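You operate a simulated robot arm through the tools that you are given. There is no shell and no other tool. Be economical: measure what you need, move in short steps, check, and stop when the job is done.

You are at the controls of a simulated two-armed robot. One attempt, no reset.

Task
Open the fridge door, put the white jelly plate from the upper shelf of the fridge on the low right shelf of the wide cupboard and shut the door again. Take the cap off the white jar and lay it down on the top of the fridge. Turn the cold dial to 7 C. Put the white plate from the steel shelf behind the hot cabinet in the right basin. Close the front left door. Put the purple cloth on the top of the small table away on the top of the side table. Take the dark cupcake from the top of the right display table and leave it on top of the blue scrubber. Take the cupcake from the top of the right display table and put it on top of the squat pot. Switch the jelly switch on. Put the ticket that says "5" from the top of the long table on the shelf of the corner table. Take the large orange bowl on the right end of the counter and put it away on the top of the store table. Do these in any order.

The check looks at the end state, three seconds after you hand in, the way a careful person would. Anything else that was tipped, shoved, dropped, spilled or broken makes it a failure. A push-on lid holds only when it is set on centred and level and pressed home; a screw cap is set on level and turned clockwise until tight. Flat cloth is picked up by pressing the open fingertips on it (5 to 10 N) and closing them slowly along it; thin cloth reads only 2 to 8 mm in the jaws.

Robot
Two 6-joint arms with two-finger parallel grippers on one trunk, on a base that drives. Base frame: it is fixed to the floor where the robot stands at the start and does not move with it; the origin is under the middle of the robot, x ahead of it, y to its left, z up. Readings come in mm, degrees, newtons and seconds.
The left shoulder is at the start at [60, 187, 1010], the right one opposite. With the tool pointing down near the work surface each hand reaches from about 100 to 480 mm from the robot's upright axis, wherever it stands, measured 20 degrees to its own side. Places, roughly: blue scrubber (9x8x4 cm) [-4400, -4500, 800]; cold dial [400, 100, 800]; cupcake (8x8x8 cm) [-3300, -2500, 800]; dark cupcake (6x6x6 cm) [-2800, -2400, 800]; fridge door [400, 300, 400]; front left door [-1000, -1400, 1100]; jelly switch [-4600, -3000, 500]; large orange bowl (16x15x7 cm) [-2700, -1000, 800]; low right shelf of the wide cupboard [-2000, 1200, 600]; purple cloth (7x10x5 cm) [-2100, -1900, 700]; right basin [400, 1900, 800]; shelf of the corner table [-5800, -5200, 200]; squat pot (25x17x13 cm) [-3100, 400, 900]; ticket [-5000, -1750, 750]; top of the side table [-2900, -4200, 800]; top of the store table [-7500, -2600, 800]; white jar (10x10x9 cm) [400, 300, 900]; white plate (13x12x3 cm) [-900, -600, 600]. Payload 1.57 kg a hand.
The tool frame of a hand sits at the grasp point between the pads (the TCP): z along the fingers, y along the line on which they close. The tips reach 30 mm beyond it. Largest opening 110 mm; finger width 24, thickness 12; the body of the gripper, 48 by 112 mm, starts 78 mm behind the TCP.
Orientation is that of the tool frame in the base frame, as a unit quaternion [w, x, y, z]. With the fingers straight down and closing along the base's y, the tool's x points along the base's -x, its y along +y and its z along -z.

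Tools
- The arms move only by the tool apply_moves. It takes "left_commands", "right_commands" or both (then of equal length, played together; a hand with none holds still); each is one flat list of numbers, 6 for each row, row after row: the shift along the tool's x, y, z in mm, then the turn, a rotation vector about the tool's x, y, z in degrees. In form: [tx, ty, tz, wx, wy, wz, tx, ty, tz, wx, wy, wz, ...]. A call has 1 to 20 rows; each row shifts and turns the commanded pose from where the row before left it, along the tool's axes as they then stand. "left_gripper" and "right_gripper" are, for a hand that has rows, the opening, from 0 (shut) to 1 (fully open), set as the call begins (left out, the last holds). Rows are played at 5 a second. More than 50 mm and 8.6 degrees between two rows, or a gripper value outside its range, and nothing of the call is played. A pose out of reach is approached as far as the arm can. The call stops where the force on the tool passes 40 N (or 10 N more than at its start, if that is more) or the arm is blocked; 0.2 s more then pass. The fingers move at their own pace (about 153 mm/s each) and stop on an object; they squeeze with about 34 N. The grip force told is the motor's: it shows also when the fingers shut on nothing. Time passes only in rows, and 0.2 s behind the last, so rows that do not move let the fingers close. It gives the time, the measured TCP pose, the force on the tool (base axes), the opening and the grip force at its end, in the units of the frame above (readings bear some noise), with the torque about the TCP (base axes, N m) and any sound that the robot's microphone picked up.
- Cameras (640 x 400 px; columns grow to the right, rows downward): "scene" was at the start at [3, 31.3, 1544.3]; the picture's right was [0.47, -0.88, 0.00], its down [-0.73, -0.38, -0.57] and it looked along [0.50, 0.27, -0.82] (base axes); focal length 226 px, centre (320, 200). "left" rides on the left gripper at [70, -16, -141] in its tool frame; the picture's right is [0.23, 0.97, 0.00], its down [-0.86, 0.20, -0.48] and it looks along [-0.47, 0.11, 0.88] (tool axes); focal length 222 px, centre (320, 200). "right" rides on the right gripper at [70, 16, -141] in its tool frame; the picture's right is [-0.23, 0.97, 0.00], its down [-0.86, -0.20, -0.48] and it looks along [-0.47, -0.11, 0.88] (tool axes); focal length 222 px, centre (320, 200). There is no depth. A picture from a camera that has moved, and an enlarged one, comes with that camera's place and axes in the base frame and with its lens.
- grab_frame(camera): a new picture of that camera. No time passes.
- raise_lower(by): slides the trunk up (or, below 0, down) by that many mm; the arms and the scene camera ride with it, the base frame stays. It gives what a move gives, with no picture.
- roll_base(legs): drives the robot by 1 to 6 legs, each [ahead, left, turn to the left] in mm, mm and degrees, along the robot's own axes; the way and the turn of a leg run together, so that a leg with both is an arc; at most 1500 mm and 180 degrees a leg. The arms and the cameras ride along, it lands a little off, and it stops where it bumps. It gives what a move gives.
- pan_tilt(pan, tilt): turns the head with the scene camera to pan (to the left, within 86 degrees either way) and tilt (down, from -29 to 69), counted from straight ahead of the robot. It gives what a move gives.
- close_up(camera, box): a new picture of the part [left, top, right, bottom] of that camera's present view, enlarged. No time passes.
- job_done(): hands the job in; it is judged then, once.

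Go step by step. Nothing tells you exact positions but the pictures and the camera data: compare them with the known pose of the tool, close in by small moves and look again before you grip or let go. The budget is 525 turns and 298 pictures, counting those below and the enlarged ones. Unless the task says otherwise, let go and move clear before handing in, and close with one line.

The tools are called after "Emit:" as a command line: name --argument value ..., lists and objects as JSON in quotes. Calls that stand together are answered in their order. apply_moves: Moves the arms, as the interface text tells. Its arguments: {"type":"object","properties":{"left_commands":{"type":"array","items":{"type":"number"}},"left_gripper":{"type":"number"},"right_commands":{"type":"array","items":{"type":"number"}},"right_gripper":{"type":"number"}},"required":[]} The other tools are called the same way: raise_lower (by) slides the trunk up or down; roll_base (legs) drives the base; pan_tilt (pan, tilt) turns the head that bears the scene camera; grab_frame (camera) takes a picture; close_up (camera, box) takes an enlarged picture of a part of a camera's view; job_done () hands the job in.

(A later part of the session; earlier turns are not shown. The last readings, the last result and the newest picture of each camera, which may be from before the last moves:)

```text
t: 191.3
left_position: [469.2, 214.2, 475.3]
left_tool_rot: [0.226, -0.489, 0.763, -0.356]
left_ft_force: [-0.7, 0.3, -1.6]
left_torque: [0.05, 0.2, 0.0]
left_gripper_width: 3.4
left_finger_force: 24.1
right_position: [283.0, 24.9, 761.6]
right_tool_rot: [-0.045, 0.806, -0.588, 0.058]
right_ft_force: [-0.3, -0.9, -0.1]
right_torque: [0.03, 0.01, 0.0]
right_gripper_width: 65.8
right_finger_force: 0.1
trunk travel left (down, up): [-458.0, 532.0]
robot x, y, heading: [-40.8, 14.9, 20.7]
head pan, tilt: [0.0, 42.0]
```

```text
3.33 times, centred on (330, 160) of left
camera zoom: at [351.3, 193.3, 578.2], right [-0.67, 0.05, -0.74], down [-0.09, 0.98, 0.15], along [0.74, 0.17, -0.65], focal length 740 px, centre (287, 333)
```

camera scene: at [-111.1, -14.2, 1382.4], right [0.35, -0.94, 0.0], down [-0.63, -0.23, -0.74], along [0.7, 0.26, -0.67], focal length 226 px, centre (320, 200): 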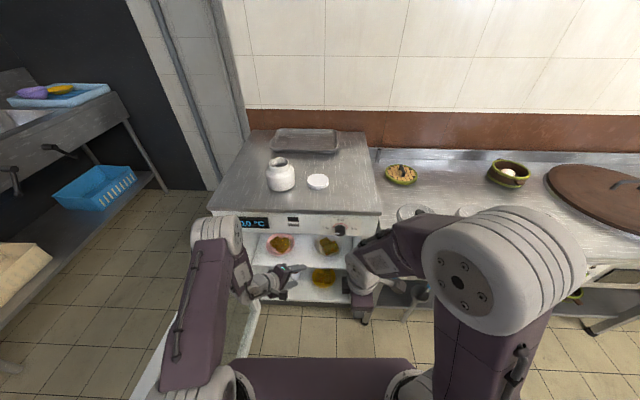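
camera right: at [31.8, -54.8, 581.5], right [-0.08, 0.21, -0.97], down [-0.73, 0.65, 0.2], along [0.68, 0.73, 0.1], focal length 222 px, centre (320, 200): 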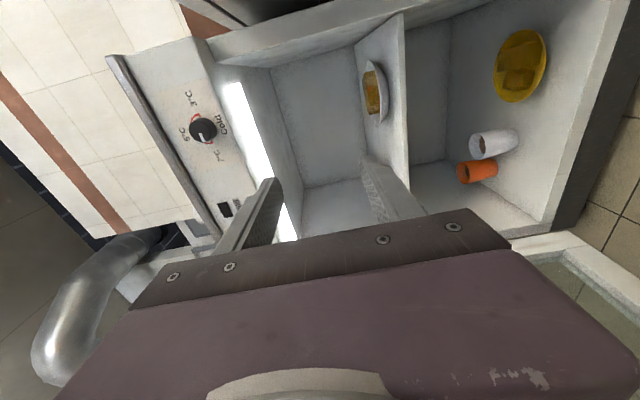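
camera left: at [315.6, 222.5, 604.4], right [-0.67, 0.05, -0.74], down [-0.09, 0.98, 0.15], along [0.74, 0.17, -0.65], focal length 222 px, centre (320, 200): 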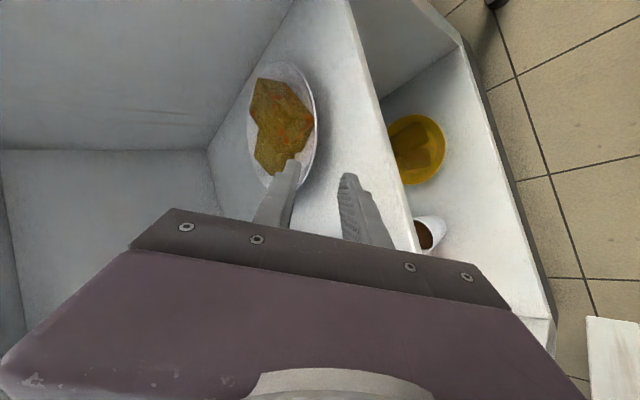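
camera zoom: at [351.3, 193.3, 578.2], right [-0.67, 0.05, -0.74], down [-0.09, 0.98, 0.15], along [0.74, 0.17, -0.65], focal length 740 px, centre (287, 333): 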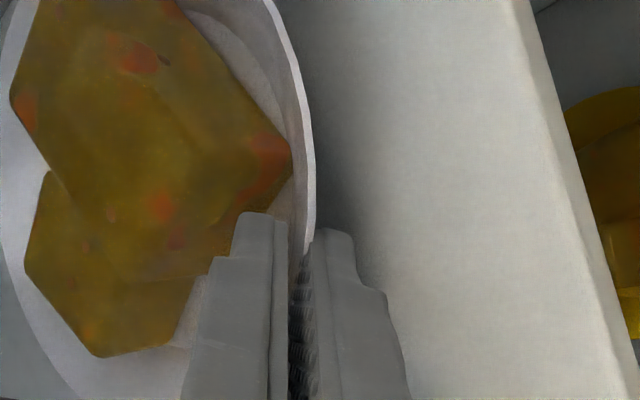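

I caught the rim, but only by the tips. I reopen, advance 12 mm more and regrip.

Emit:
apply_moves --left_commands '[0, 0, 0, 0, 0, 0, 0, 0, 0, 0, 0, 0]' --left_gripper 0.13

Emit:
apply_moves --left_commands '[0, -1, 4, 0, 0, 0, 0, -1, 4, 0, 0, 0, 0, 0, 4, 0, 0, 0]'

Emit:
apply_moves --left_commands '[0, 0, 0, 0, 0, 0, 0, 0, 0, 0, 0, 0, 0, 0, 0, 0, 0, 0]' --left_gripper 0.0

Emit:
close_up --camera "left" --box '[240, 80, 400, 220]'

```text
t: 191.9
left_position: [468.3, 214.3, 475.7]
left_tool_rot: [0.226, -0.489, 0.764, -0.355]
left_ft_force: [-1.3, 0.2, 0.7]
left_torque: [0.05, -0.03, 0.03]
left_gripper_width: 14.3
left_finger_force: 0.0
right_position: [283.3, 25.5, 760.8]
right_tool_rot: [-0.046, 0.806, -0.587, 0.059]
right_ft_force: [-0.7, -0.3, 0.4]
right_torque: [0.06, 0.0, -0.02]
right_gripper_width: 66.1
right_finger_force: 0.1
trunk travel left (down, up): [-458.0, 532.0]
robot x, y, heading: [-39.7, 11.1, 20.6]
head pan, tilt: [0.0, 42.0]
```

```text
t: 192.7
left_position: [475.5, 211.5, 471.6]
left_tool_rot: [0.23, -0.488, 0.762, -0.357]
left_ft_force: [-25.0, 11.2, 26.9]
left_torque: [0.21, 0.53, 0.03]
left_gripper_width: 11.4
left_finger_force: 0.0
right_position: [279.6, 25.4, 763.7]
right_tool_rot: [-0.046, 0.806, -0.588, 0.061]
right_ft_force: [-0.3, 0.1, 0.2]
right_torque: [-0.03, 0.03, 0.03]
right_gripper_width: 65.9
right_finger_force: 0.1
trunk travel left (down, up): [-458.0, 532.0]
robot x, y, heading: [-40.9, 15.4, 20.2]
head pan, tilt: [0.0, 42.0]
```

```text
t: 193.5
left_position: [477.9, 210.0, 469.5]
left_tool_rot: [0.227, -0.489, 0.763, -0.357]
left_ft_force: [2.7, -3.4, 9.3]
left_torque: [-0.4, -0.3, 0.05]
left_gripper_width: 3.5
left_finger_force: 24.3
right_position: [282.8, 25.4, 761.5]
right_tool_rot: [-0.045, 0.805, -0.588, 0.059]
right_ft_force: [0.1, 0.2, -0.7]
right_torque: [-0.04, 0.0, 0.0]
right_gripper_width: 66.1
right_finger_force: 0.0
trunk travel left (down, up): [-458.0, 532.0]
robot x, y, heading: [-41.5, 16.2, 20.4]
head pan, tilt: [0.0, 42.0]
```

```text
2.86 times, centred on (320, 150) of left
camera zoom: at [360.8, 188.4, 573.1], right [-0.66, 0.05, -0.75], down [-0.09, 0.98, 0.15], along [0.74, 0.17, -0.65], focal length 635 px, centre (320, 343)
```

zoom: 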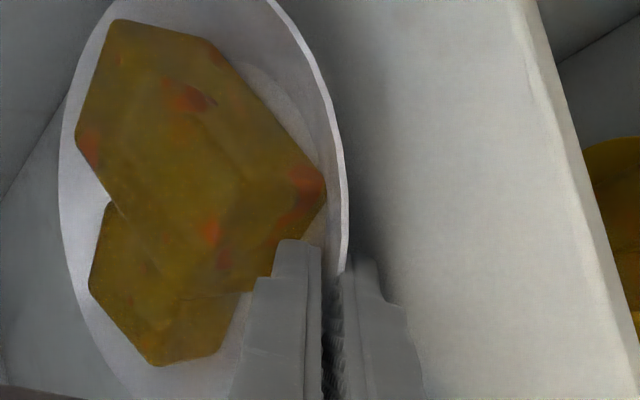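

The grip is deeper now (3.5 mm wall). I test with a slow lift.

Emit:
apply_moves --left_commands '[0, -3.1, -2.6, 0, 0, 0, 0, -3.1, -2.6, 0, 0, 0, 0, -3.1, -2.6, 0, 0, 0, 0, -3.1, -2.6, 0, 0, 0, 0, -3.1, -2.6, 0, 0, 0]'

Emit:
grab_frame --camera "left"

Emit:
close_up --camera "scene" --box '[270, 220, 370, 300]'

```text
t: 194.7
left_position: [478.5, 210.4, 488.3]
left_tool_rot: [0.226, -0.49, 0.763, -0.356]
left_ft_force: [0.1, 0.1, -1.9]
left_torque: [0.08, 0.17, -0.01]
left_gripper_width: 3.6
left_finger_force: 24.3
right_position: [282.9, 26.5, 760.1]
right_tool_rot: [-0.045, 0.806, -0.588, 0.057]
right_ft_force: [0.4, -0.7, -0.5]
right_torque: [-0.01, -0.01, -0.02]
right_gripper_width: 66.2
right_finger_force: 0.0
trunk travel left (down, up): [-458.0, 532.0]
robot x, y, heading: [-37.8, 14.1, 20.7]
head pan, tilt: [0.0, 42.0]
```

```text
201 pictures are left
camera left: at [360.7, 188.9, 592.2], right [-0.67, 0.05, -0.74], down [-0.09, 0.98, 0.15], along [0.74, 0.17, -0.65], focal length 222 px, centre (320, 200)
```

left: 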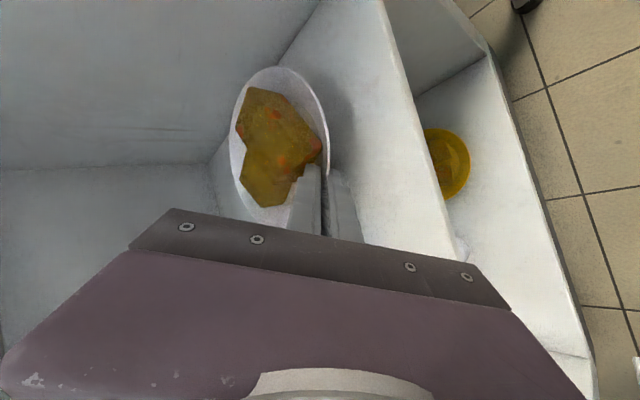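

```text
5.00 times, centred on (320, 260) of scene
camera zoom: at [-18.0, 20.5, 1382.4], right [0.35, -0.94, 0.0], down [-0.63, -0.23, -0.74], along [0.7, 0.26, -0.67], focal length 1129 px, centre (320, -100)
```

zoom: 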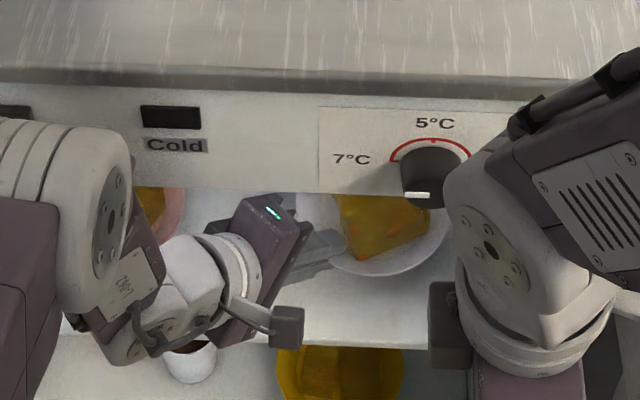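

The plate lifts cleanly. I raise it further, back out of the fridge, and keep the hand level.

Emit:
apply_moves --left_commands '[0, -6.2, -5.2, 0, 0, 0, 0, -6.2, -5.2, 0, 0, 0, 0, -6.2, -5.2, 0, 0, 0, 0, -6.2, -5.2, 0, 0, 0, 0, 0, 0, 0, 0, 0]'

Emit:
roll_base --legs '[[-50, 0, 0], [-300, 0, 0]]'

Emit:
grab_frame --camera "scene"

```text
t: 195.9
left_position: [478.0, 210.1, 521.2]
left_tool_rot: [0.226, -0.489, 0.763, -0.356]
left_ft_force: [0.4, -0.9, -2.4]
left_torque: [0.11, 0.14, -0.01]
left_gripper_width: 3.2
left_finger_force: 24.2
right_position: [281.9, 26.4, 759.3]
right_tool_rot: [-0.045, 0.806, -0.588, 0.058]
right_ft_force: [0.2, -0.3, 0.9]
right_torque: [0.02, -0.02, 0.0]
right_gripper_width: 65.7
right_finger_force: 0.1
trunk travel left (down, up): [-458.0, 532.0]
robot x, y, heading: [-39.2, 14.4, 20.6]
head pan, tilt: [0.0, 42.0]
```

```text
t: 198.5
left_position: [147.4, 87.2, 521.2]
left_tool_rot: [0.226, -0.488, 0.764, -0.356]
left_ft_force: [-0.6, -0.1, -2.4]
left_torque: [0.06, 0.14, 0.0]
left_gripper_width: 3.9
left_finger_force: 24.8
right_position: [-48.0, -97.7, 761.5]
right_tool_rot: [-0.046, 0.805, -0.588, 0.058]
right_ft_force: [0.1, 0.1, 0.0]
right_torque: [0.02, -0.01, 0.01]
right_gripper_width: 65.8
right_finger_force: 0.0
trunk travel left (down, up): [-458.0, 532.0]
robot x, y, heading: [-369.6, -106.6, 20.3]
head pan, tilt: [0.0, 42.0]
```

```text
199 pictures are left
camera scene: at [-349.4, -103.0, 1382.4], right [0.35, -0.94, 0.0], down [-0.63, -0.23, -0.74], along [0.7, 0.26, -0.67], focal length 226 px, centre (320, 200)
```

scene: 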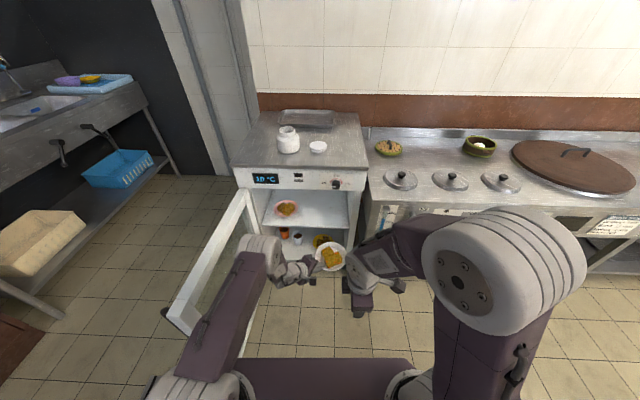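

I back diagonally away from the cabinet and turn left to face the wide cupboard.

Emit:
roll_base --legs '[[-200, 150, 0], [-300, 100, 0], [0, 0, 92]]'

Emit:
pan_tilt --pan 20 --tilt 25

Emit:
grab_frame --camera "scene"

```text
t: 205.9
left_position: [-1142.9, 460.3, 520.5]
left_tool_rot: [-0.413, 0.889, -0.177, 0.085]
left_ft_force: [0.0, 0.2, -1.3]
left_torque: [-0.16, 0.1, -0.01]
left_gripper_width: 3.5
left_finger_force: 24.6
right_position: [-951.2, 274.6, 761.1]
right_tool_rot: [-0.073, 0.982, 0.173, 0.008]
right_ft_force: [0.6, -0.7, 0.4]
right_torque: [0.03, -0.02, -0.02]
right_gripper_width: 66.1
right_finger_force: 0.0
trunk travel left (down, up): [-458.0, 532.0]
robot x, y, heading: [-925.3, -47.7, 112.9]
head pan, tilt: [0.0, 42.0]
```

```text
t: 206.8
left_position: [-1142.9, 461.6, 521.4]
left_tool_rot: [-0.413, 0.89, -0.177, 0.084]
left_ft_force: [0.2, -1.0, -1.7]
left_torque: [-0.17, 0.09, -0.01]
left_gripper_width: 3.4
left_finger_force: 24.7
right_position: [-950.1, 274.7, 761.4]
right_tool_rot: [-0.074, 0.982, 0.173, 0.008]
right_ft_force: [-0.4, -0.1, 0.0]
right_torque: [-0.01, 0.0, 0.01]
right_gripper_width: 66.1
right_finger_force: 0.0
trunk travel left (down, up): [-458.0, 532.0]
robot x, y, heading: [-927.2, -49.6, 112.9]
head pan, tilt: [20.0, 25.0]
```

```text
198 pictures are left
camera scene: at [-967.2, -38.0, 1408.6], right [0.74, 0.68, 0.0], down [0.29, -0.31, -0.91], along [-0.61, 0.67, -0.42], focal length 226 px, centre (320, 200)
```

scene: 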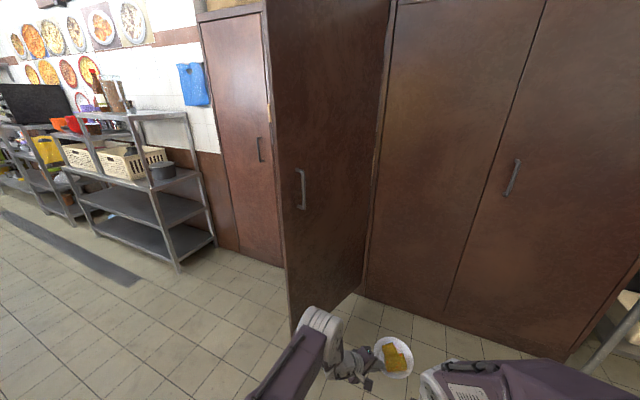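

The wide cupboard's leaf stands half open; its inside must be reached from the left of that leaf. I drive along well clear of it and look in.

Emit:
roll_base --legs '[[0, 1150, 0], [0, 0, -33]]'

Emit:
pan_tilt --pan 0 --tilt 25

Emit:
grab_frame --camera "scene"

```text
t: 214.2
left_position: [-1901.9, 49.5, 520.9]
left_tool_rot: [-0.373, 0.804, -0.419, 0.198]
left_ft_force: [-0.9, 0.1, -1.6]
left_torque: [-0.11, 0.14, 0.0]
left_gripper_width: 3.4
left_finger_force: 24.1
right_position: [-1841.5, -212.8, 762.3]
right_tool_rot: [-0.068, 0.991, -0.11, 0.028]
right_ft_force: [0.7, -0.3, 0.5]
right_torque: [0.0, -0.02, -0.03]
right_gripper_width: 66.1
right_finger_force: 0.1
trunk travel left (down, up): [-458.0, 532.0]
robot x, y, heading: [-1990.9, -492.8, 80.0]
head pan, tilt: [20.0, 25.0]
```

```text
t: 215.1
left_position: [-1901.3, 50.1, 520.9]
left_tool_rot: [-0.373, 0.804, -0.419, 0.197]
left_ft_force: [0.6, -0.9, -2.6]
left_torque: [-0.1, 0.13, -0.02]
left_gripper_width: 3.6
left_finger_force: 24.5
right_position: [-1840.0, -211.4, 761.2]
right_tool_rot: [-0.068, 0.991, -0.11, 0.027]
right_ft_force: [0.8, 0.0, -0.4]
right_torque: [0.01, 0.0, -0.01]
right_gripper_width: 66.1
right_finger_force: 0.0
trunk travel left (down, up): [-458.0, 532.0]
robot x, y, heading: [-1996.1, -495.6, 79.9]
head pan, tilt: [0.0, 25.0]
```

```text
197 pictures are left
camera scene: at [-1990.0, -466.4, 1408.7], right [0.98, -0.17, 0.0], down [-0.07, -0.42, -0.91], along [0.16, 0.89, -0.42], focal length 226 px, centre (320, 200)
```

scene: 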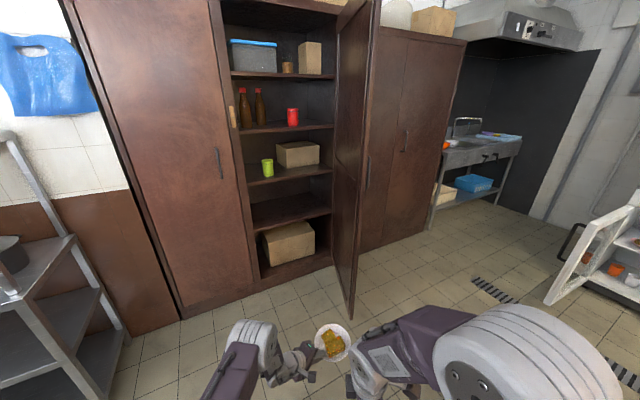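

The empty shelf at z≈600 in the open right-hand column is the target. I yaw the left hand straight ahead, keeping the plate level.

Emit:
apply_moves --left_commands '[0, 0, 0, 0, -5.47, -4.6, 0, 0, 0, 0, -5.47, -4.6, 0, 0, 0, 0, -5.47, -4.6, 0, 0, 0, 0, -5.47, -4.6, 0, 0, 0, 0, -5.47, -4.6, 0, 0, 0, 0, -5.47, -4.6, 0, 0, 0, 0, -5.47, -4.6]'

Emit:
grab_frame --camera "left"

```text
t: 216.7
left_position: [-1980.2, 123.8, 517.8]
left_tool_rot: [-0.394, 0.894, -0.177, 0.119]
left_ft_force: [0.0, -0.6, -2.7]
left_torque: [-0.17, 0.07, -0.01]
left_gripper_width: 3.5
left_finger_force: 24.2
left hand out of reach, approached as far as the arm can: row 3, 4, 5, 6, 7
right_position: [-1842.1, -211.4, 760.6]
right_tool_rot: [-0.067, 0.991, -0.11, 0.029]
right_ft_force: [-0.5, 0.1, 0.6]
right_torque: [0.01, -0.03, 0.02]
right_gripper_width: 65.7
right_finger_force: 0.0
trunk travel left (down, up): [-458.0, 532.0]
robot x, y, heading: [-1998.6, -496.4, 80.0]
head pan, tilt: [0.0, 25.0]
```

```text
196 pictures are left
camera left: at [-1962.7, 13.1, 629.3], right [-0.01, -0.7, -0.71], down [-0.99, -0.09, 0.1], along [-0.14, 0.7, -0.7], focal length 222 px, centre (320, 200)
```

left: 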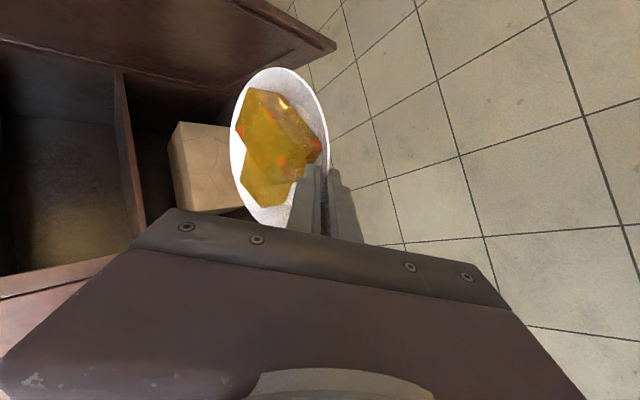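

I level the slight roll, raise the trunk and turn to face the cupboard.

Emit:
apply_moves --left_commands '[0, 0, 0, 0, 0, 2.8, 0, 0, 0, 0, 0, 2.8]'

Emit:
raise_lower --by 150

Emit:
roll_base --legs '[[0, 0, 10]]'

Emit:
grab_frame --camera "scene"

```text
t: 217.3
left_position: [-1995.0, 138.0, 519.3]
left_tool_rot: [-0.405, 0.885, -0.214, 0.086]
left_ft_force: [0.9, -0.4, -3.0]
left_torque: [-0.12, 0.05, -0.01]
left_gripper_width: 3.5
left_finger_force: 25.2
left hand out of reach, approached as far as the arm can: row 1, 2
right_position: [-1840.3, -213.2, 761.0]
right_tool_rot: [-0.067, 0.991, -0.11, 0.028]
right_ft_force: [0.7, -0.2, -0.4]
right_torque: [0.04, -0.01, -0.03]
right_gripper_width: 66.0
right_finger_force: 0.1
trunk travel left (down, up): [-458.0, 532.0]
robot x, y, heading: [-1991.2, -498.2, 79.9]
head pan, tilt: [0.0, 25.0]
```

```text
t: 219.0
left_position: [-1994.7, 138.8, 668.5]
left_tool_rot: [-0.404, 0.886, -0.213, 0.086]
left_ft_force: [0.3, 0.7, -1.4]
left_torque: [-0.15, 0.08, 0.01]
left_gripper_width: 3.5
left_finger_force: 25.0
right_position: [-1840.1, -210.1, 911.2]
right_tool_rot: [-0.068, 0.991, -0.11, 0.028]
right_ft_force: [0.6, 0.1, -0.5]
right_torque: [-0.01, 0.01, -0.03]
right_gripper_width: 66.2
right_finger_force: 0.0
trunk travel left (down, up): [-608.0, 382.0]
robot x, y, heading: [-1994.9, -497.0, 80.1]
head pan, tilt: [0.0, 25.0]
```

```text
t: 220.1
left_position: [-2105.4, 128.4, 668.5]
left_tool_rot: [-0.411, 0.9, -0.136, 0.051]
left_ft_force: [-0.5, -1.0, -1.9]
left_torque: [-0.18, 0.05, 0.02]
left_gripper_width: 3.5
left_finger_force: 24.8
right_position: [-1892.7, -190.3, 911.0]
right_tool_rot: [-0.07, 0.997, -0.024, 0.022]
right_ft_force: [-0.5, -0.3, 0.1]
right_torque: [0.0, 0.01, 0.0]
right_gripper_width: 65.9
right_finger_force: 0.0
trunk travel left (down, up): [-608.0, 382.0]
robot x, y, heading: [-1997.3, -496.0, 89.9]
head pan, tilt: [0.0, 25.0]
```

```text
195 pictures are left
camera scene: at [-1995.8, -465.7, 1558.7], right [1.0, 0.0, 0.0], down [0.0, -0.42, -0.91], along [0.0, 0.91, -0.42], focal length 226 px, centre (320, 200)
```

scene: 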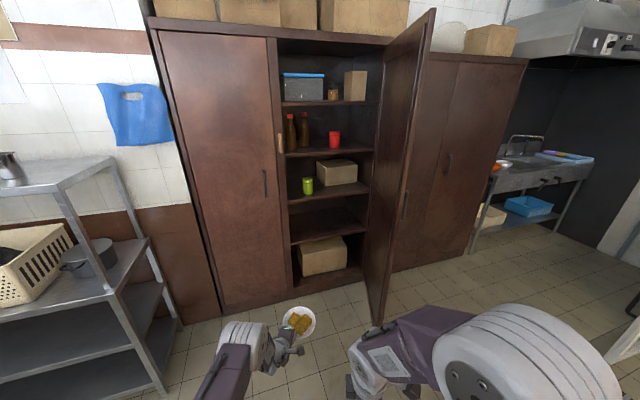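

Emit:
roll_base --legs '[[0, -88, 0], [700, 0, 0]]'

Emit:
grab_frame --camera "left"

Emit:
grab_frame --camera "scene"

```text
t: 224.6
left_position: [-2014.4, 829.2, 669.2]
left_tool_rot: [-0.41, 0.9, -0.138, 0.051]
left_ft_force: [0.1, 0.9, -2.6]
left_torque: [-0.18, 0.06, 0.0]
left_gripper_width: 3.4
left_finger_force: 24.5
right_position: [-1802.5, 510.4, 910.8]
right_tool_rot: [-0.07, 0.997, -0.024, 0.022]
right_ft_force: [0.0, 0.5, 0.6]
right_torque: [-0.03, 0.04, 0.0]
right_gripper_width: 66.0
right_finger_force: 0.0
trunk travel left (down, up): [-608.0, 382.0]
robot x, y, heading: [-1908.7, 202.7, 90.0]
head pan, tilt: [0.0, 25.0]
```

```text
194 pictures are left
camera left: at [-1972.9, 717.6, 772.5], right [0.02, -0.68, -0.74], down [-0.96, -0.22, 0.18], along [-0.29, 0.7, -0.65], focal length 222 px, centre (320, 200)
```

left: 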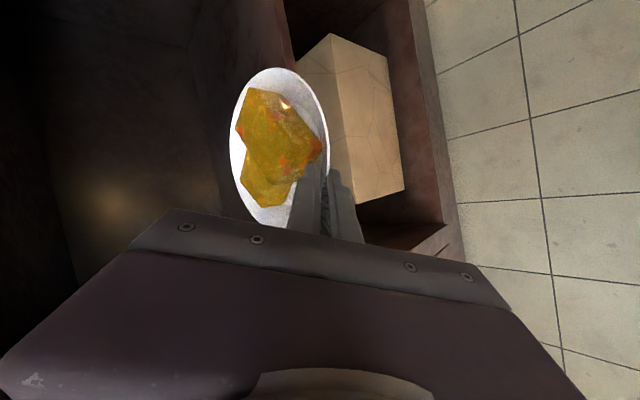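

```text
193 pictures are left
camera scene: at [-1906.4, 235.1, 1558.7], right [1.0, 0.0, 0.0], down [0.0, -0.42, -0.91], along [0.0, 0.91, -0.42], focal length 226 px, centre (320, 200)
```

scene: 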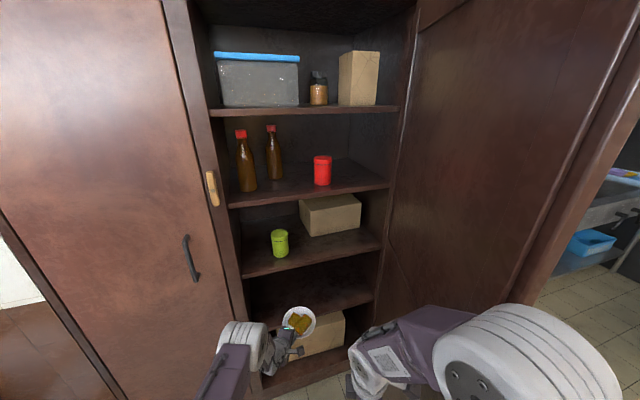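

Emit:
roll_base --legs '[[205, -10, 0]]'

Emit:
grab_frame --camera "left"

Emit:
close_up --camera "scene" --box '[220, 200, 420, 400]'

```text
t: 226.3
left_position: [-2004.6, 1033.9, 668.4]
left_tool_rot: [-0.41, 0.9, -0.138, 0.052]
left_ft_force: [-0.5, 0.4, -2.8]
left_torque: [-0.15, 0.01, 0.02]
left_gripper_width: 3.4
left_finger_force: 24.5
right_position: [-1792.7, 714.8, 911.8]
right_tool_rot: [-0.07, 0.997, -0.024, 0.022]
right_ft_force: [0.4, 0.6, 0.5]
right_torque: [-0.04, 0.01, 0.0]
right_gripper_width: 66.0
right_finger_force: 0.0
trunk travel left (down, up): [-608.0, 382.0]
robot x, y, heading: [-1898.1, 408.9, 89.9]
head pan, tilt: [0.0, 25.0]
```

```text
192 pictures are left
camera left: at [-1962.7, 921.6, 772.3], right [0.02, -0.68, -0.74], down [-0.96, -0.22, 0.18], along [-0.29, 0.7, -0.65], focal length 222 px, centre (320, 200)
```

left: 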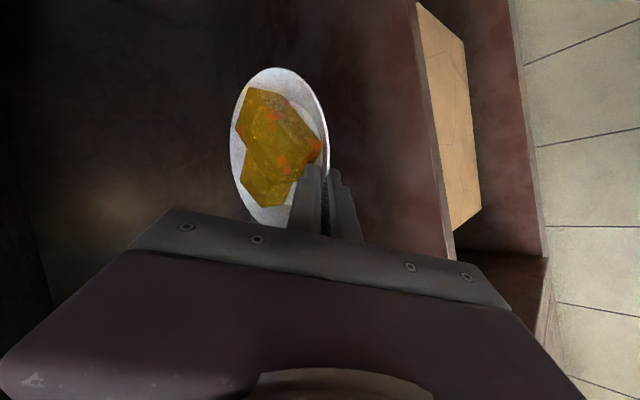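

```text
2.00 times, centred on (320, 300) of scene
camera zoom: at [-1895.8, 439.4, 1558.7], right [1.0, 0.0, 0.0], down [0.0, -0.42, -0.91], along [0.0, 0.91, -0.42], focal length 452 px, centre (320, 0)
```

zoom: 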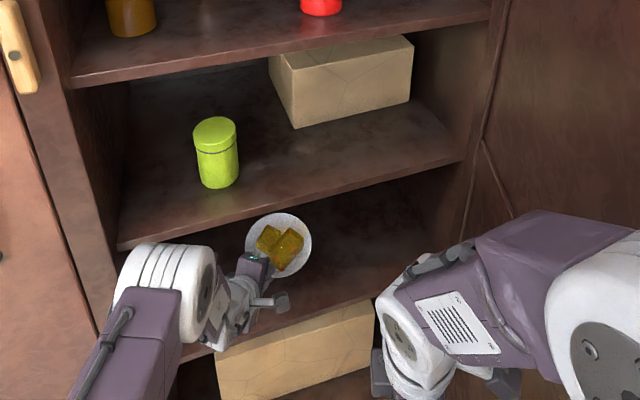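

The plate is over the shelf, about 80 mm inside. I lower to contact gradually.

Emit:
raise_lower --by -28

Emit:
apply_moves --left_commands '[0, 2.2, 2, 0, 0, 0, 0, 2.2, 2, 0, 0, 0, 0, 2.2, 2, 0, 0, 0, 0, 2.2, 2, 0, 0, 0]'

```text
t: 227.0
left_position: [-2003.2, 1033.3, 640.9]
left_tool_rot: [-0.41, 0.9, -0.138, 0.051]
left_ft_force: [0.4, 0.7, -2.0]
left_torque: [-0.2, 0.07, 0.01]
left_gripper_width: 3.6
left_finger_force: 24.1
right_position: [-1792.5, 714.7, 883.7]
right_tool_rot: [-0.071, 0.997, -0.025, 0.023]
right_ft_force: [-0.4, -0.9, -0.9]
right_torque: [0.01, 0.01, 0.01]
right_gripper_width: 66.1
right_finger_force: 0.1
trunk travel left (down, up): [-580.0, 410.0]
robot x, y, heading: [-1890.3, 405.6, 89.8]
head pan, tilt: [0.0, 25.0]
```

```text
t: 228.0
left_position: [-2003.7, 1032.9, 629.2]
left_tool_rot: [-0.411, 0.9, -0.138, 0.051]
left_ft_force: [-0.7, -1.3, -2.6]
left_torque: [-0.16, 0.0, 0.0]
left_gripper_width: 3.9
left_finger_force: 23.9
right_position: [-1793.1, 715.6, 883.7]
right_tool_rot: [-0.07, 0.997, -0.025, 0.022]
right_ft_force: [0.0, -1.1, 0.5]
right_torque: [0.01, -0.02, 0.04]
right_gripper_width: 65.9
right_finger_force: 0.0
trunk travel left (down, up): [-580.0, 410.0]
robot x, y, heading: [-1894.4, 410.6, 90.0]
head pan, tilt: [0.0, 25.0]
```

Emit:
apply_moves --left_commands '[0, 1.5, 1.3, 0, 0, 0, 0, 1.5, 1.3, 0, 0, 0, 0, 1.5, 1.3, 0, 0, 0, 0, 1.5, 1.3, 0, 0, 0]'

Emit:
close_up --camera "left" --box '[200, 40, 440, 240]'

```text
t: 229.0
left_position: [-2003.5, 1033.4, 621.6]
left_tool_rot: [-0.41, 0.9, -0.138, 0.051]
left_ft_force: [1.1, 0.0, -2.8]
left_torque: [-0.18, 0.04, 0.02]
left_gripper_width: 3.5
left_finger_force: 24.4
right_position: [-1791.6, 714.1, 883.9]
right_tool_rot: [-0.07, 0.997, -0.024, 0.023]
right_ft_force: [-0.1, 0.3, 1.0]
right_torque: [0.04, -0.01, -0.01]
right_gripper_width: 66.0
right_finger_force: 0.1
trunk travel left (down, up): [-580.0, 410.0]
robot x, y, heading: [-1895.9, 409.6, 90.0]
head pan, tilt: [0.0, 25.0]
```

```text
2.00 times, centred on (320, 140) of left
camera zoom: at [-1963.1, 921.8, 724.9], right [0.02, -0.68, -0.74], down [-0.96, -0.22, 0.18], along [-0.29, 0.7, -0.65], focal length 444 px, centre (320, 320)
```

zoom: 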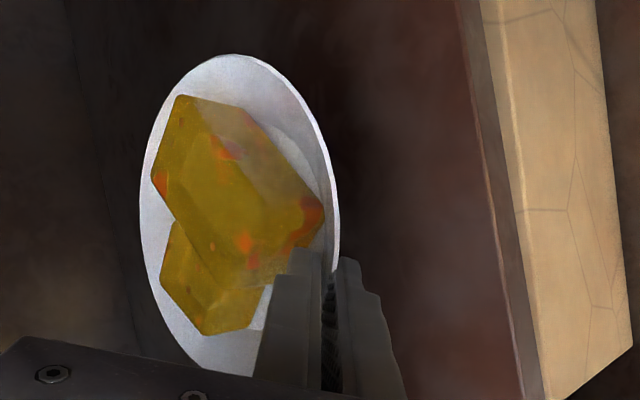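

Emit:
apply_moves --left_commands '[0, 1.5, 1.3, 0, 0, 0, 0, 1.5, 1.3, 0, 0, 0, 0, 1.5, 1.3, 0, 0, 0, 0, 1.5, 1.3, 0, 0, 0, 0, 1.5, 1.3, 0, 0, 0]'

Emit:
apply_moves --left_commands '[0, 1.5, 1.3, 0, 0, 0, 0, 1.5, 1.3, 0, 0, 0, 0, 1.5, 1.3, 0, 0, 0]'

```text
t: 230.2
left_position: [-2005.3, 1034.3, 611.0]
left_tool_rot: [-0.41, 0.9, -0.139, 0.052]
left_ft_force: [0.4, -0.2, -2.3]
left_torque: [-0.17, 0.1, -0.01]
left_gripper_width: 3.4
left_finger_force: 24.6
right_position: [-1792.0, 715.7, 883.6]
right_tool_rot: [-0.07, 0.997, -0.025, 0.021]
right_ft_force: [0.3, -0.3, -0.4]
right_torque: [-0.01, 0.03, 0.0]
right_gripper_width: 66.3
right_finger_force: 0.0
trunk travel left (down, up): [-580.0, 410.0]
robot x, y, heading: [-1897.4, 405.7, 89.7]
head pan, tilt: [0.0, 25.0]
```

```text
t: 231.0
left_position: [-2004.4, 1032.3, 605.2]
left_tool_rot: [-0.41, 0.9, -0.138, 0.052]
left_ft_force: [0.8, -0.2, -2.2]
left_torque: [-0.16, 0.01, 0.01]
left_gripper_width: 3.3
left_finger_force: 24.1
right_position: [-1790.7, 714.3, 883.9]
right_tool_rot: [-0.071, 0.997, -0.026, 0.022]
right_ft_force: [-0.3, 0.8, 0.2]
right_torque: [0.02, 0.01, 0.01]
right_gripper_width: 65.9
right_finger_force: 0.0
trunk travel left (down, up): [-580.0, 410.0]
robot x, y, heading: [-1897.2, 408.9, 89.8]
head pan, tilt: [0.0, 25.0]
```

Emit:
apply_moves --left_commands '[0, 1.5, 1.3, 0, 0, 0, 0, 1.5, 1.3, 0, 0, 0, 0, 1.5, 1.3, 0, 0, 0, 0, 1.5, 1.3, 0, 0, 0]'

Emit:
apply_moves --left_commands '[0, 1.5, 1.3, 0, 0, 0, 0, 1.5, 1.3, 0, 0, 0, 0, 1.5, 1.3, 0, 0, 0, 0, 1.5, 1.3, 0, 0, 0]'

Emit:
grab_frame --camera "left"

```text
t: 232.0
left_position: [-2004.4, 1033.6, 597.2]
left_tool_rot: [-0.411, 0.9, -0.137, 0.052]
left_ft_force: [-0.3, -0.2, -2.9]
left_torque: [-0.18, 0.03, -0.02]
left_gripper_width: 3.8
left_finger_force: 24.8
right_position: [-1793.0, 714.9, 883.8]
right_tool_rot: [-0.07, 0.997, -0.025, 0.023]
right_ft_force: [0.7, 0.1, -0.2]
right_torque: [-0.01, 0.01, 0.0]
right_gripper_width: 66.1
right_finger_force: 0.1
trunk travel left (down, up): [-580.0, 410.0]
robot x, y, heading: [-1896.7, 409.2, 90.0]
head pan, tilt: [0.0, 25.0]
```

```text
t: 233.0
left_position: [-2004.9, 1034.6, 590.4]
left_tool_rot: [-0.41, 0.9, -0.138, 0.052]
left_ft_force: [-0.2, -0.2, -1.6]
left_torque: [-0.16, 0.07, 0.03]
left_gripper_width: 3.8
left_finger_force: 24.4
right_position: [-1793.6, 714.2, 883.8]
right_tool_rot: [-0.07, 0.997, -0.025, 0.023]
right_ft_force: [-0.6, -0.6, 0.4]
right_torque: [0.01, -0.01, 0.01]
right_gripper_width: 65.9
right_finger_force: 0.1
trunk travel left (down, up): [-580.0, 410.0]
robot x, y, heading: [-1895.5, 411.0, 89.5]
head pan, tilt: [0.0, 25.0]
```

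```text
189 pictures are left
camera left: at [-1964.0, 921.6, 692.8], right [0.02, -0.68, -0.74], down [-0.96, -0.22, 0.18], along [-0.29, 0.7, -0.65], focal length 222 px, centre (320, 200)
```

left: 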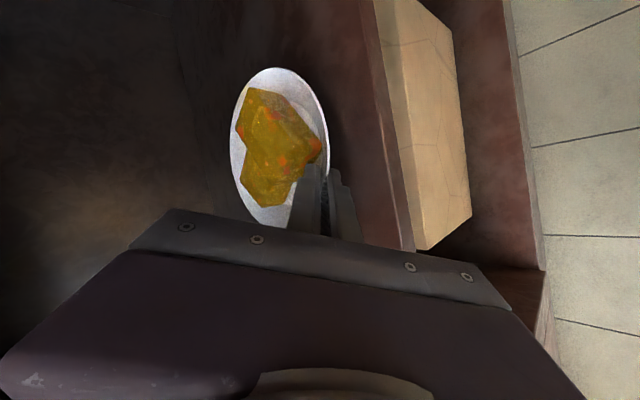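

The shelf is lower than I reckoned. I continue lowering.

Emit:
apply_moves --left_commands '[0, 1.5, 1.3, 0, 0, 0, 0, 1.5, 1.3, 0, 0, 0, 0, 1.5, 1.3, 0, 0, 0, 0, 1.5, 1.3, 0, 0, 0, 0, 1.5, 1.3, 0, 0, 0, 0, 1.5, 1.3, 0, 0, 0]'

Emit:
apply_moves --left_commands '[0, 1.5, 1.3, 0, 0, 0, 0, 1.5, 1.3, 0, 0, 0, 0, 1.5, 1.3, 0, 0, 0, 0, 1.5, 1.3, 0, 0, 0, 0, 1.5, 1.3, 0, 0, 0]'

```text
t: 234.4
left_position: [-2006.1, 1034.1, 580.8]
left_tool_rot: [-0.414, 0.899, -0.137, 0.051]
left_ft_force: [-1.5, -3.6, 16.6]
left_torque: [0.45, -0.49, -0.06]
left_gripper_width: 3.4
left_finger_force: 24.6
right_position: [-1792.1, 711.0, 884.5]
right_tool_rot: [-0.072, 0.997, -0.025, 0.023]
right_ft_force: [-0.2, 0.5, 0.0]
right_torque: [-0.02, -0.01, 0.02]
right_gripper_width: 66.0
right_finger_force: 0.1
trunk travel left (down, up): [-580.0, 410.0]
robot x, y, heading: [-1893.8, 410.2, 90.1]
head pan, tilt: [0.0, 25.0]
```

```text
t: 235.3
left_position: [-2004.9, 1039.3, 578.9]
left_tool_rot: [-0.422, 0.895, -0.136, 0.052]
left_ft_force: [1.0, -2.5, 18.6]
left_torque: [0.48, -0.49, -0.06]
left_gripper_width: 3.7
left_finger_force: 25.0
right_position: [-1791.3, 714.0, 884.6]
right_tool_rot: [-0.072, 0.997, -0.024, 0.022]
right_ft_force: [-0.9, -0.4, -0.5]
right_torque: [-0.03, -0.02, 0.0]
right_gripper_width: 66.0
right_finger_force: 0.0
trunk travel left (down, up): [-580.0, 410.0]
robot x, y, heading: [-1893.4, 407.0, 89.9]
head pan, tilt: [0.0, 25.0]
stopped in row 4 (left hand): the force on the tool passed its limit (the readings are from after the stop); the commanded pose is now the measured one
```

Contact reached at TCP z≈582. I ease up a few mm, then release.

Emit:
apply_moves --left_commands '[0, -1.5, -1.3, 0, 0, 0]'

Emit:
close_up --camera "left" --box '[200, 40, 440, 240]'

```text
t: 235.7
left_position: [-2005.1, 1037.3, 579.8]
left_tool_rot: [-0.419, 0.896, -0.136, 0.052]
left_ft_force: [0.8, 6.5, 16.0]
left_torque: [0.64, -0.43, 0.14]
left_gripper_width: 3.4
left_finger_force: 24.8
right_position: [-1791.9, 714.1, 883.3]
right_tool_rot: [-0.071, 0.997, -0.026, 0.022]
right_ft_force: [-0.4, 0.2, 1.0]
right_torque: [-0.01, -0.02, -0.01]
right_gripper_width: 65.8
right_finger_force: 0.1
trunk travel left (down, up): [-580.0, 410.0]
robot x, y, heading: [-1894.9, 410.9, 90.1]
head pan, tilt: [0.0, 25.0]
```

```text
2.00 times, centred on (320, 140) of left
camera zoom: at [-1963.8, 924.3, 681.5], right [0.02, -0.66, -0.75], down [-0.96, -0.23, 0.17], along [-0.29, 0.72, -0.64], focal length 444 px, centre (320, 320)
```

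zoom: 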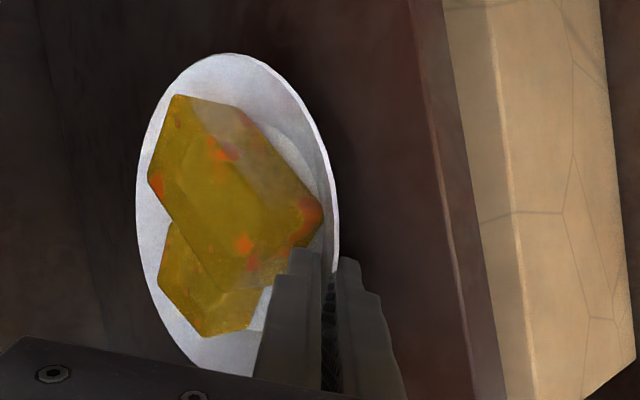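

Emit:
apply_moves --left_commands '[0, 0, 0, 0, 0, 0, 0, 0, 0, 0, 0, 0]' --left_gripper 0.12

Emit:
apply_moves --left_commands '[0, 0, -5, 0, 0, 0, 0, 0, -10, 0, 0, 0, 0, 0, -20, 0, 0, 0, 0, 0, -30, 0, 0, 0]'

Emit:
grab_frame --camera "left"

```text
t: 236.3
left_position: [-2005.5, 1037.1, 580.4]
left_tool_rot: [-0.419, 0.896, -0.137, 0.053]
left_ft_force: [-0.1, 7.7, 19.9]
left_torque: [0.46, -0.36, 0.14]
left_gripper_width: 4.6
left_finger_force: 0.1
right_position: [-1792.7, 713.2, 884.2]
right_tool_rot: [-0.071, 0.997, -0.024, 0.022]
right_ft_force: [-0.1, 0.4, 0.7]
right_torque: [0.0, -0.01, -0.02]
right_gripper_width: 66.0
right_finger_force: 0.0
trunk travel left (down, up): [-580.0, 410.0]
robot x, y, heading: [-1893.1, 410.1, 89.8]
head pan, tilt: [0.0, 25.0]
```

```text
t: 237.3
left_position: [-2020.7, 989.3, 619.2]
left_tool_rot: [-0.414, 0.898, -0.139, 0.057]
left_ft_force: [-0.2, 0.0, 0.5]
left_torque: [-0.03, 0.04, 0.0]
left_gripper_width: 12.8
left_finger_force: 0.0
right_position: [-1792.6, 714.0, 883.0]
right_tool_rot: [-0.071, 0.997, -0.025, 0.022]
right_ft_force: [-0.3, -0.5, -0.3]
right_torque: [0.02, -0.02, -0.02]
right_gripper_width: 65.9
right_finger_force: 0.0
trunk travel left (down, up): [-580.0, 410.0]
robot x, y, heading: [-1894.1, 408.3, 90.2]
head pan, tilt: [0.0, 25.0]
```

```text
187 pictures are left
camera left: at [-1980.4, 875.4, 722.5], right [0.02, -0.67, -0.74], down [-0.96, -0.22, 0.17], along [-0.28, 0.71, -0.65], focal length 222 px, centre (320, 200)
```

left: 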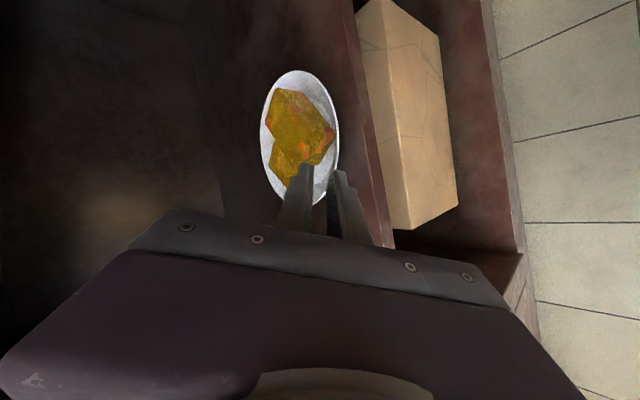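

The plate stands on the shelf. I back out and verify.

Emit:
roll_base --legs '[[-250, 0, 0]]'

Emit:
close_up --camera "left" --box '[220, 20, 460, 220]'

Emit:
close_up --camera "scene" --box '[220, 180, 420, 340]'

```text
t: 239.1
left_position: [-2020.6, 739.3, 620.5]
left_tool_rot: [-0.416, 0.897, -0.138, 0.056]
left_ft_force: [-0.3, 0.1, 0.1]
left_torque: [0.02, -0.02, -0.01]
left_gripper_width: 13.2
left_finger_force: 0.1
right_position: [-1792.6, 463.4, 883.4]
right_tool_rot: [-0.071, 0.997, -0.025, 0.022]
right_ft_force: [0.4, 0.4, 0.0]
right_torque: [-0.01, 0.0, 0.0]
right_gripper_width: 65.9
right_finger_force: 0.2
trunk travel left (down, up): [-580.0, 410.0]
robot x, y, heading: [-1895.3, 157.7, 89.7]
head pan, tilt: [0.0, 25.0]
```

```text
2.00 times, centred on (340, 120) of left
camera zoom: at [-1980.1, 626.1, 722.7], right [0.02, -0.67, -0.75], down [-0.96, -0.22, 0.17], along [-0.28, 0.71, -0.64], focal length 444 px, centre (280, 360)
```

zoom: 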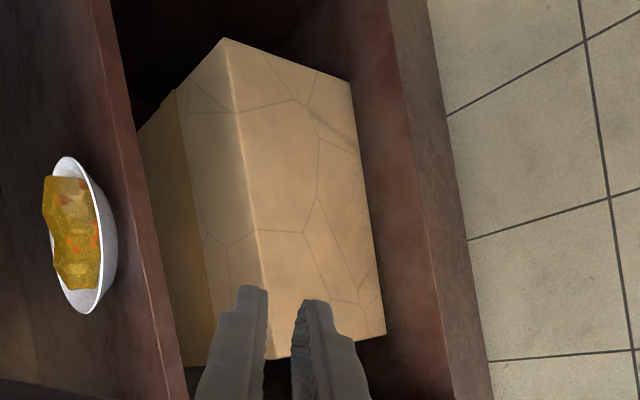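

```text
2.50 times, centred on (320, 260) of scene
camera zoom: at [-1896.4, 187.3, 1530.7], right [1.0, 0.0, 0.0], down [0.0, -0.42, -0.91], along [0.0, 0.91, -0.42], focal length 564 px, centre (320, 50)
```

zoom: 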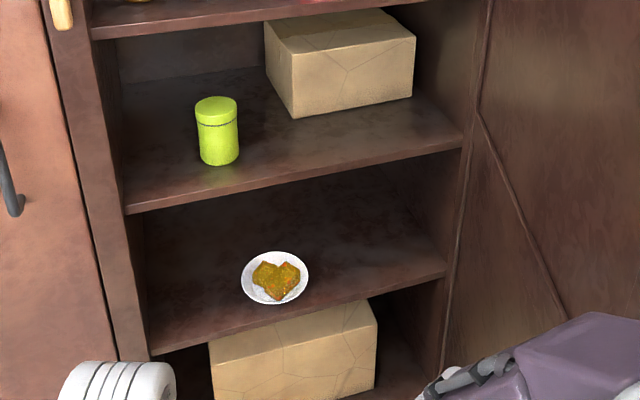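

The jelly plate sits flat on the low right shelf. Now back to the fridge to push its door shut, approaching from the outer side with the left fist.

Emit:
apply_moves --left_commands '[0, 0, 0, 0, 0, 0, 0, 0, 0, 0, 0, 0]' --left_gripper 0.0

Emit:
roll_base --legs '[[-350, 0, 0], [0, 0, -110], [631, 1177, 0]]'

Emit:
pan_tilt --pan 0 --tilt 42

Emit:
grab_frame --camera "scene"

```text
t: 239.7
left_position: [-2019.8, 739.5, 620.4]
left_tool_rot: [-0.416, 0.897, -0.14, 0.057]
left_ft_force: [0.7, 0.4, -0.1]
left_torque: [0.01, -0.02, 0.0]
left_gripper_width: 0.0
left_finger_force: 21.6
right_position: [-1793.3, 463.8, 883.1]
right_tool_rot: [-0.071, 0.997, -0.024, 0.022]
right_ft_force: [0.5, -0.7, 0.2]
right_torque: [0.01, 0.01, -0.04]
right_gripper_width: 66.3
right_finger_force: 0.1
trunk travel left (down, up): [-580.0, 410.0]
robot x, y, heading: [-1891.7, 157.1, 89.7]
head pan, tilt: [0.0, 25.0]
```

```text
t: 252.8
left_position: [-311.7, 593.8, 619.5]
left_tool_rot: [0.19, -0.399, 0.816, -0.374]
left_ft_force: [0.2, -0.4, 0.3]
left_torque: [-0.03, 0.01, -0.03]
left_gripper_width: 0.0
left_finger_force: 21.0
right_position: [-650.5, 477.2, 882.8]
right_tool_rot: [0.023, -0.549, 0.832, -0.071]
right_ft_force: [0.4, 0.0, -0.5]
right_torque: [-0.01, 0.02, 0.02]
right_gripper_width: 65.8
right_finger_force: 0.0
trunk travel left (down, up): [-580.0, 410.0]
robot x, y, heading: [-902.9, 678.5, -20.4]
head pan, tilt: [0.0, 25.0]
```

```text
t: 253.7
left_position: [-312.2, 593.3, 618.7]
left_tool_rot: [0.192, -0.398, 0.815, -0.373]
left_ft_force: [-0.3, -0.6, 0.0]
left_torque: [0.01, -0.02, 0.03]
left_gripper_width: 0.0
left_finger_force: 20.8
right_position: [-650.4, 475.2, 884.4]
right_tool_rot: [0.023, -0.55, 0.832, -0.07]
right_ft_force: [0.2, 0.3, 1.3]
right_torque: [-0.03, -0.02, 0.01]
right_gripper_width: 65.7
right_finger_force: 0.0
trunk travel left (down, up): [-580.0, 410.0]
robot x, y, heading: [-904.2, 676.6, -20.4]
head pan, tilt: [0.0, 42.0]
```

```text
184 pictures are left
camera scene: at [-879.3, 668.7, 1504.5], right [-0.35, -0.94, 0.0], down [-0.63, 0.23, -0.74], along [0.7, -0.26, -0.67], focal length 226 px, centre (320, 200)
```

scene: 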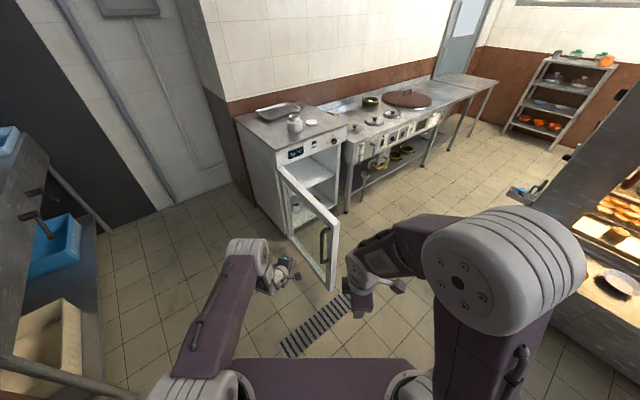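

Emit:
roll_base --legs '[[227, -80, 0], [76, -133, 0], [171, -112, 0]]'

Emit:
grab_frame --camera "scene"

```text
t: 257.6
left_position: [19.5, 124.3, 618.7]
left_tool_rot: [0.191, -0.399, 0.815, -0.374]
left_ft_force: [0.1, 0.0, -0.5]
left_torque: [0.01, 0.01, 0.0]
left_gripper_width: 0.0
left_finger_force: 21.5
right_position: [-317.3, 7.4, 884.0]
right_tool_rot: [0.022, -0.55, 0.832, -0.071]
right_ft_force: [-0.3, -0.2, 0.5]
right_torque: [0.04, -0.02, 0.04]
right_gripper_width: 66.0
right_finger_force: 0.0
trunk travel left (down, up): [-580.0, 410.0]
robot x, y, heading: [-567.1, 210.5, -20.5]
head pan, tilt: [0.0, 42.0]
```

```text
183 pictures are left
camera scene: at [-546.5, 199.2, 1504.4], right [-0.35, -0.94, 0.0], down [-0.63, 0.23, -0.74], along [0.7, -0.26, -0.67], focal length 226 px, centre (320, 200)
```

scene: 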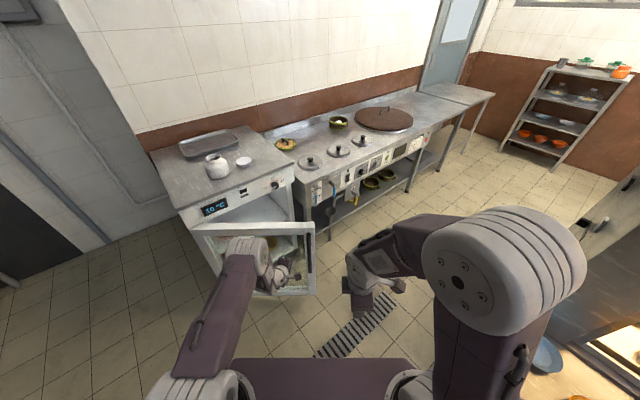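

Excellent, the door is swinging shut. I continue pushing.

Emit:
roll_base --legs '[[170, -18, 0], [125, 38, 0]]'

Emit:
close_up --camera "scene" --box '[120, 120, 360, 320]'

```text
t: 260.0
left_position: [302.9, 42.6, 619.3]
left_tool_rot: [0.191, -0.399, 0.815, -0.373]
left_ft_force: [0.2, -0.2, 0.3]
left_torque: [0.02, 0.0, 0.04]
left_gripper_width: 0.0
left_finger_force: 21.6
right_position: [-34.6, -76.4, 883.4]
right_tool_rot: [0.022, -0.549, 0.833, -0.07]
right_ft_force: [1.1, -0.3, 0.6]
right_torque: [-0.03, 0.04, 0.0]
right_gripper_width: 66.1
right_finger_force: 0.2
trunk travel left (down, up): [-580.0, 410.0]
robot x, y, heading: [-285.9, 126.4, -20.3]
head pan, tilt: [0.0, 42.0]
```

```text
2.00 times, centred on (240, 220) of scene
camera zoom: at [-263.8, 116.3, 1504.4], right [-0.35, -0.94, 0.0], down [-0.63, 0.23, -0.74], along [0.7, -0.26, -0.67], focal length 452 px, centre (480, 160)
```

zoom: 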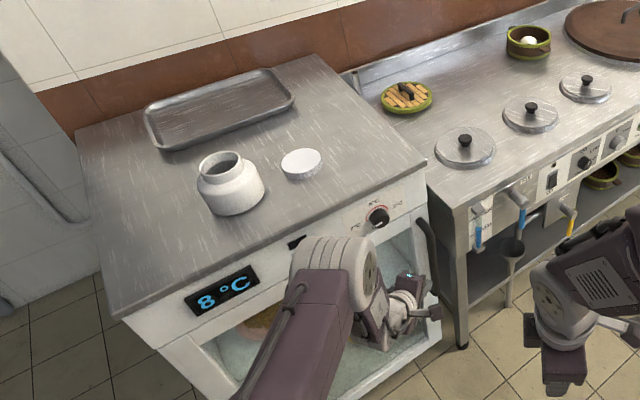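

Emit:
roll_base --legs '[[23, 20, 0], [23, 20, 0], [15, 13, 0]]'

Emit:
close_up --camera "scene" --box '[120, 120, 360, 320]'

```text
t: 261.6
left_position: [377.4, 70.6, 620.7]
left_tool_rot: [0.191, -0.398, 0.816, -0.374]
left_ft_force: [0.2, -0.9, 0.6]
left_torque: [0.04, 0.01, 0.06]
left_gripper_width: 0.0
left_finger_force: 21.9
right_position: [39.6, -48.6, 882.7]
right_tool_rot: [0.023, -0.549, 0.832, -0.07]
right_ft_force: [-0.5, -0.1, 0.9]
right_torque: [0.02, -0.03, -0.02]
right_gripper_width: 65.9
right_finger_force: 0.0
trunk travel left (down, up): [-580.0, 410.0]
robot x, y, heading: [-212.2, 157.9, -20.5]
head pan, tilt: [0.0, 42.0]
```

```text
2.00 times, centred on (240, 220) of scene
camera zoom: at [-190.9, 143.7, 1504.4], right [-0.35, -0.94, 0.0], down [-0.63, 0.23, -0.74], along [0.7, -0.26, -0.67], focal length 452 px, centre (480, 160)
```

zoom: 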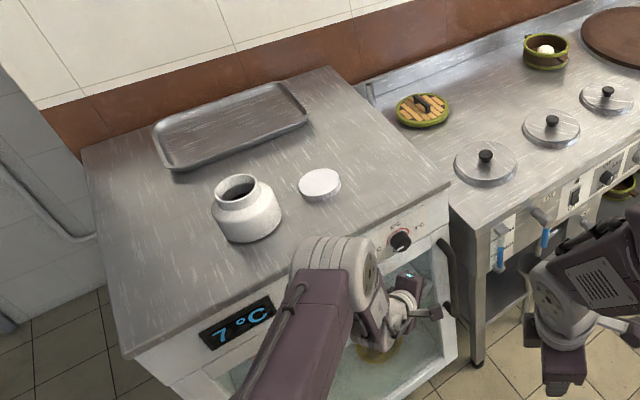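

The display is already back at 7 °C. I press a bit further until I feel the stop.

Emit:
roll_base --legs '[[15, 13, 0], [15, 13, 0]]'

```text
t: 262.5
left_position: [382.8, 72.5, 617.5]
left_tool_rot: [0.187, -0.391, 0.821, -0.371]
left_ft_force: [-11.6, -1.8, 6.9]
left_torque: [-0.13, -0.03, -0.18]
left_gripper_width: 0.0
left_finger_force: 21.5
right_position: [51.4, -42.6, 884.9]
right_tool_rot: [0.024, -0.549, 0.832, -0.072]
right_ft_force: [0.4, 0.0, 0.0]
right_torque: [-0.04, 0.0, 0.01]
right_gripper_width: 66.1
right_finger_force: 0.1
trunk travel left (down, up): [-580.0, 410.0]
robot x, y, heading: [-197.0, 160.5, -20.5]
head pan, tilt: [0.0, 42.0]
stopped in leg 1: the force on the tool passed its limit (the readings are from after the stop); the commanded pose is now the measured one
```

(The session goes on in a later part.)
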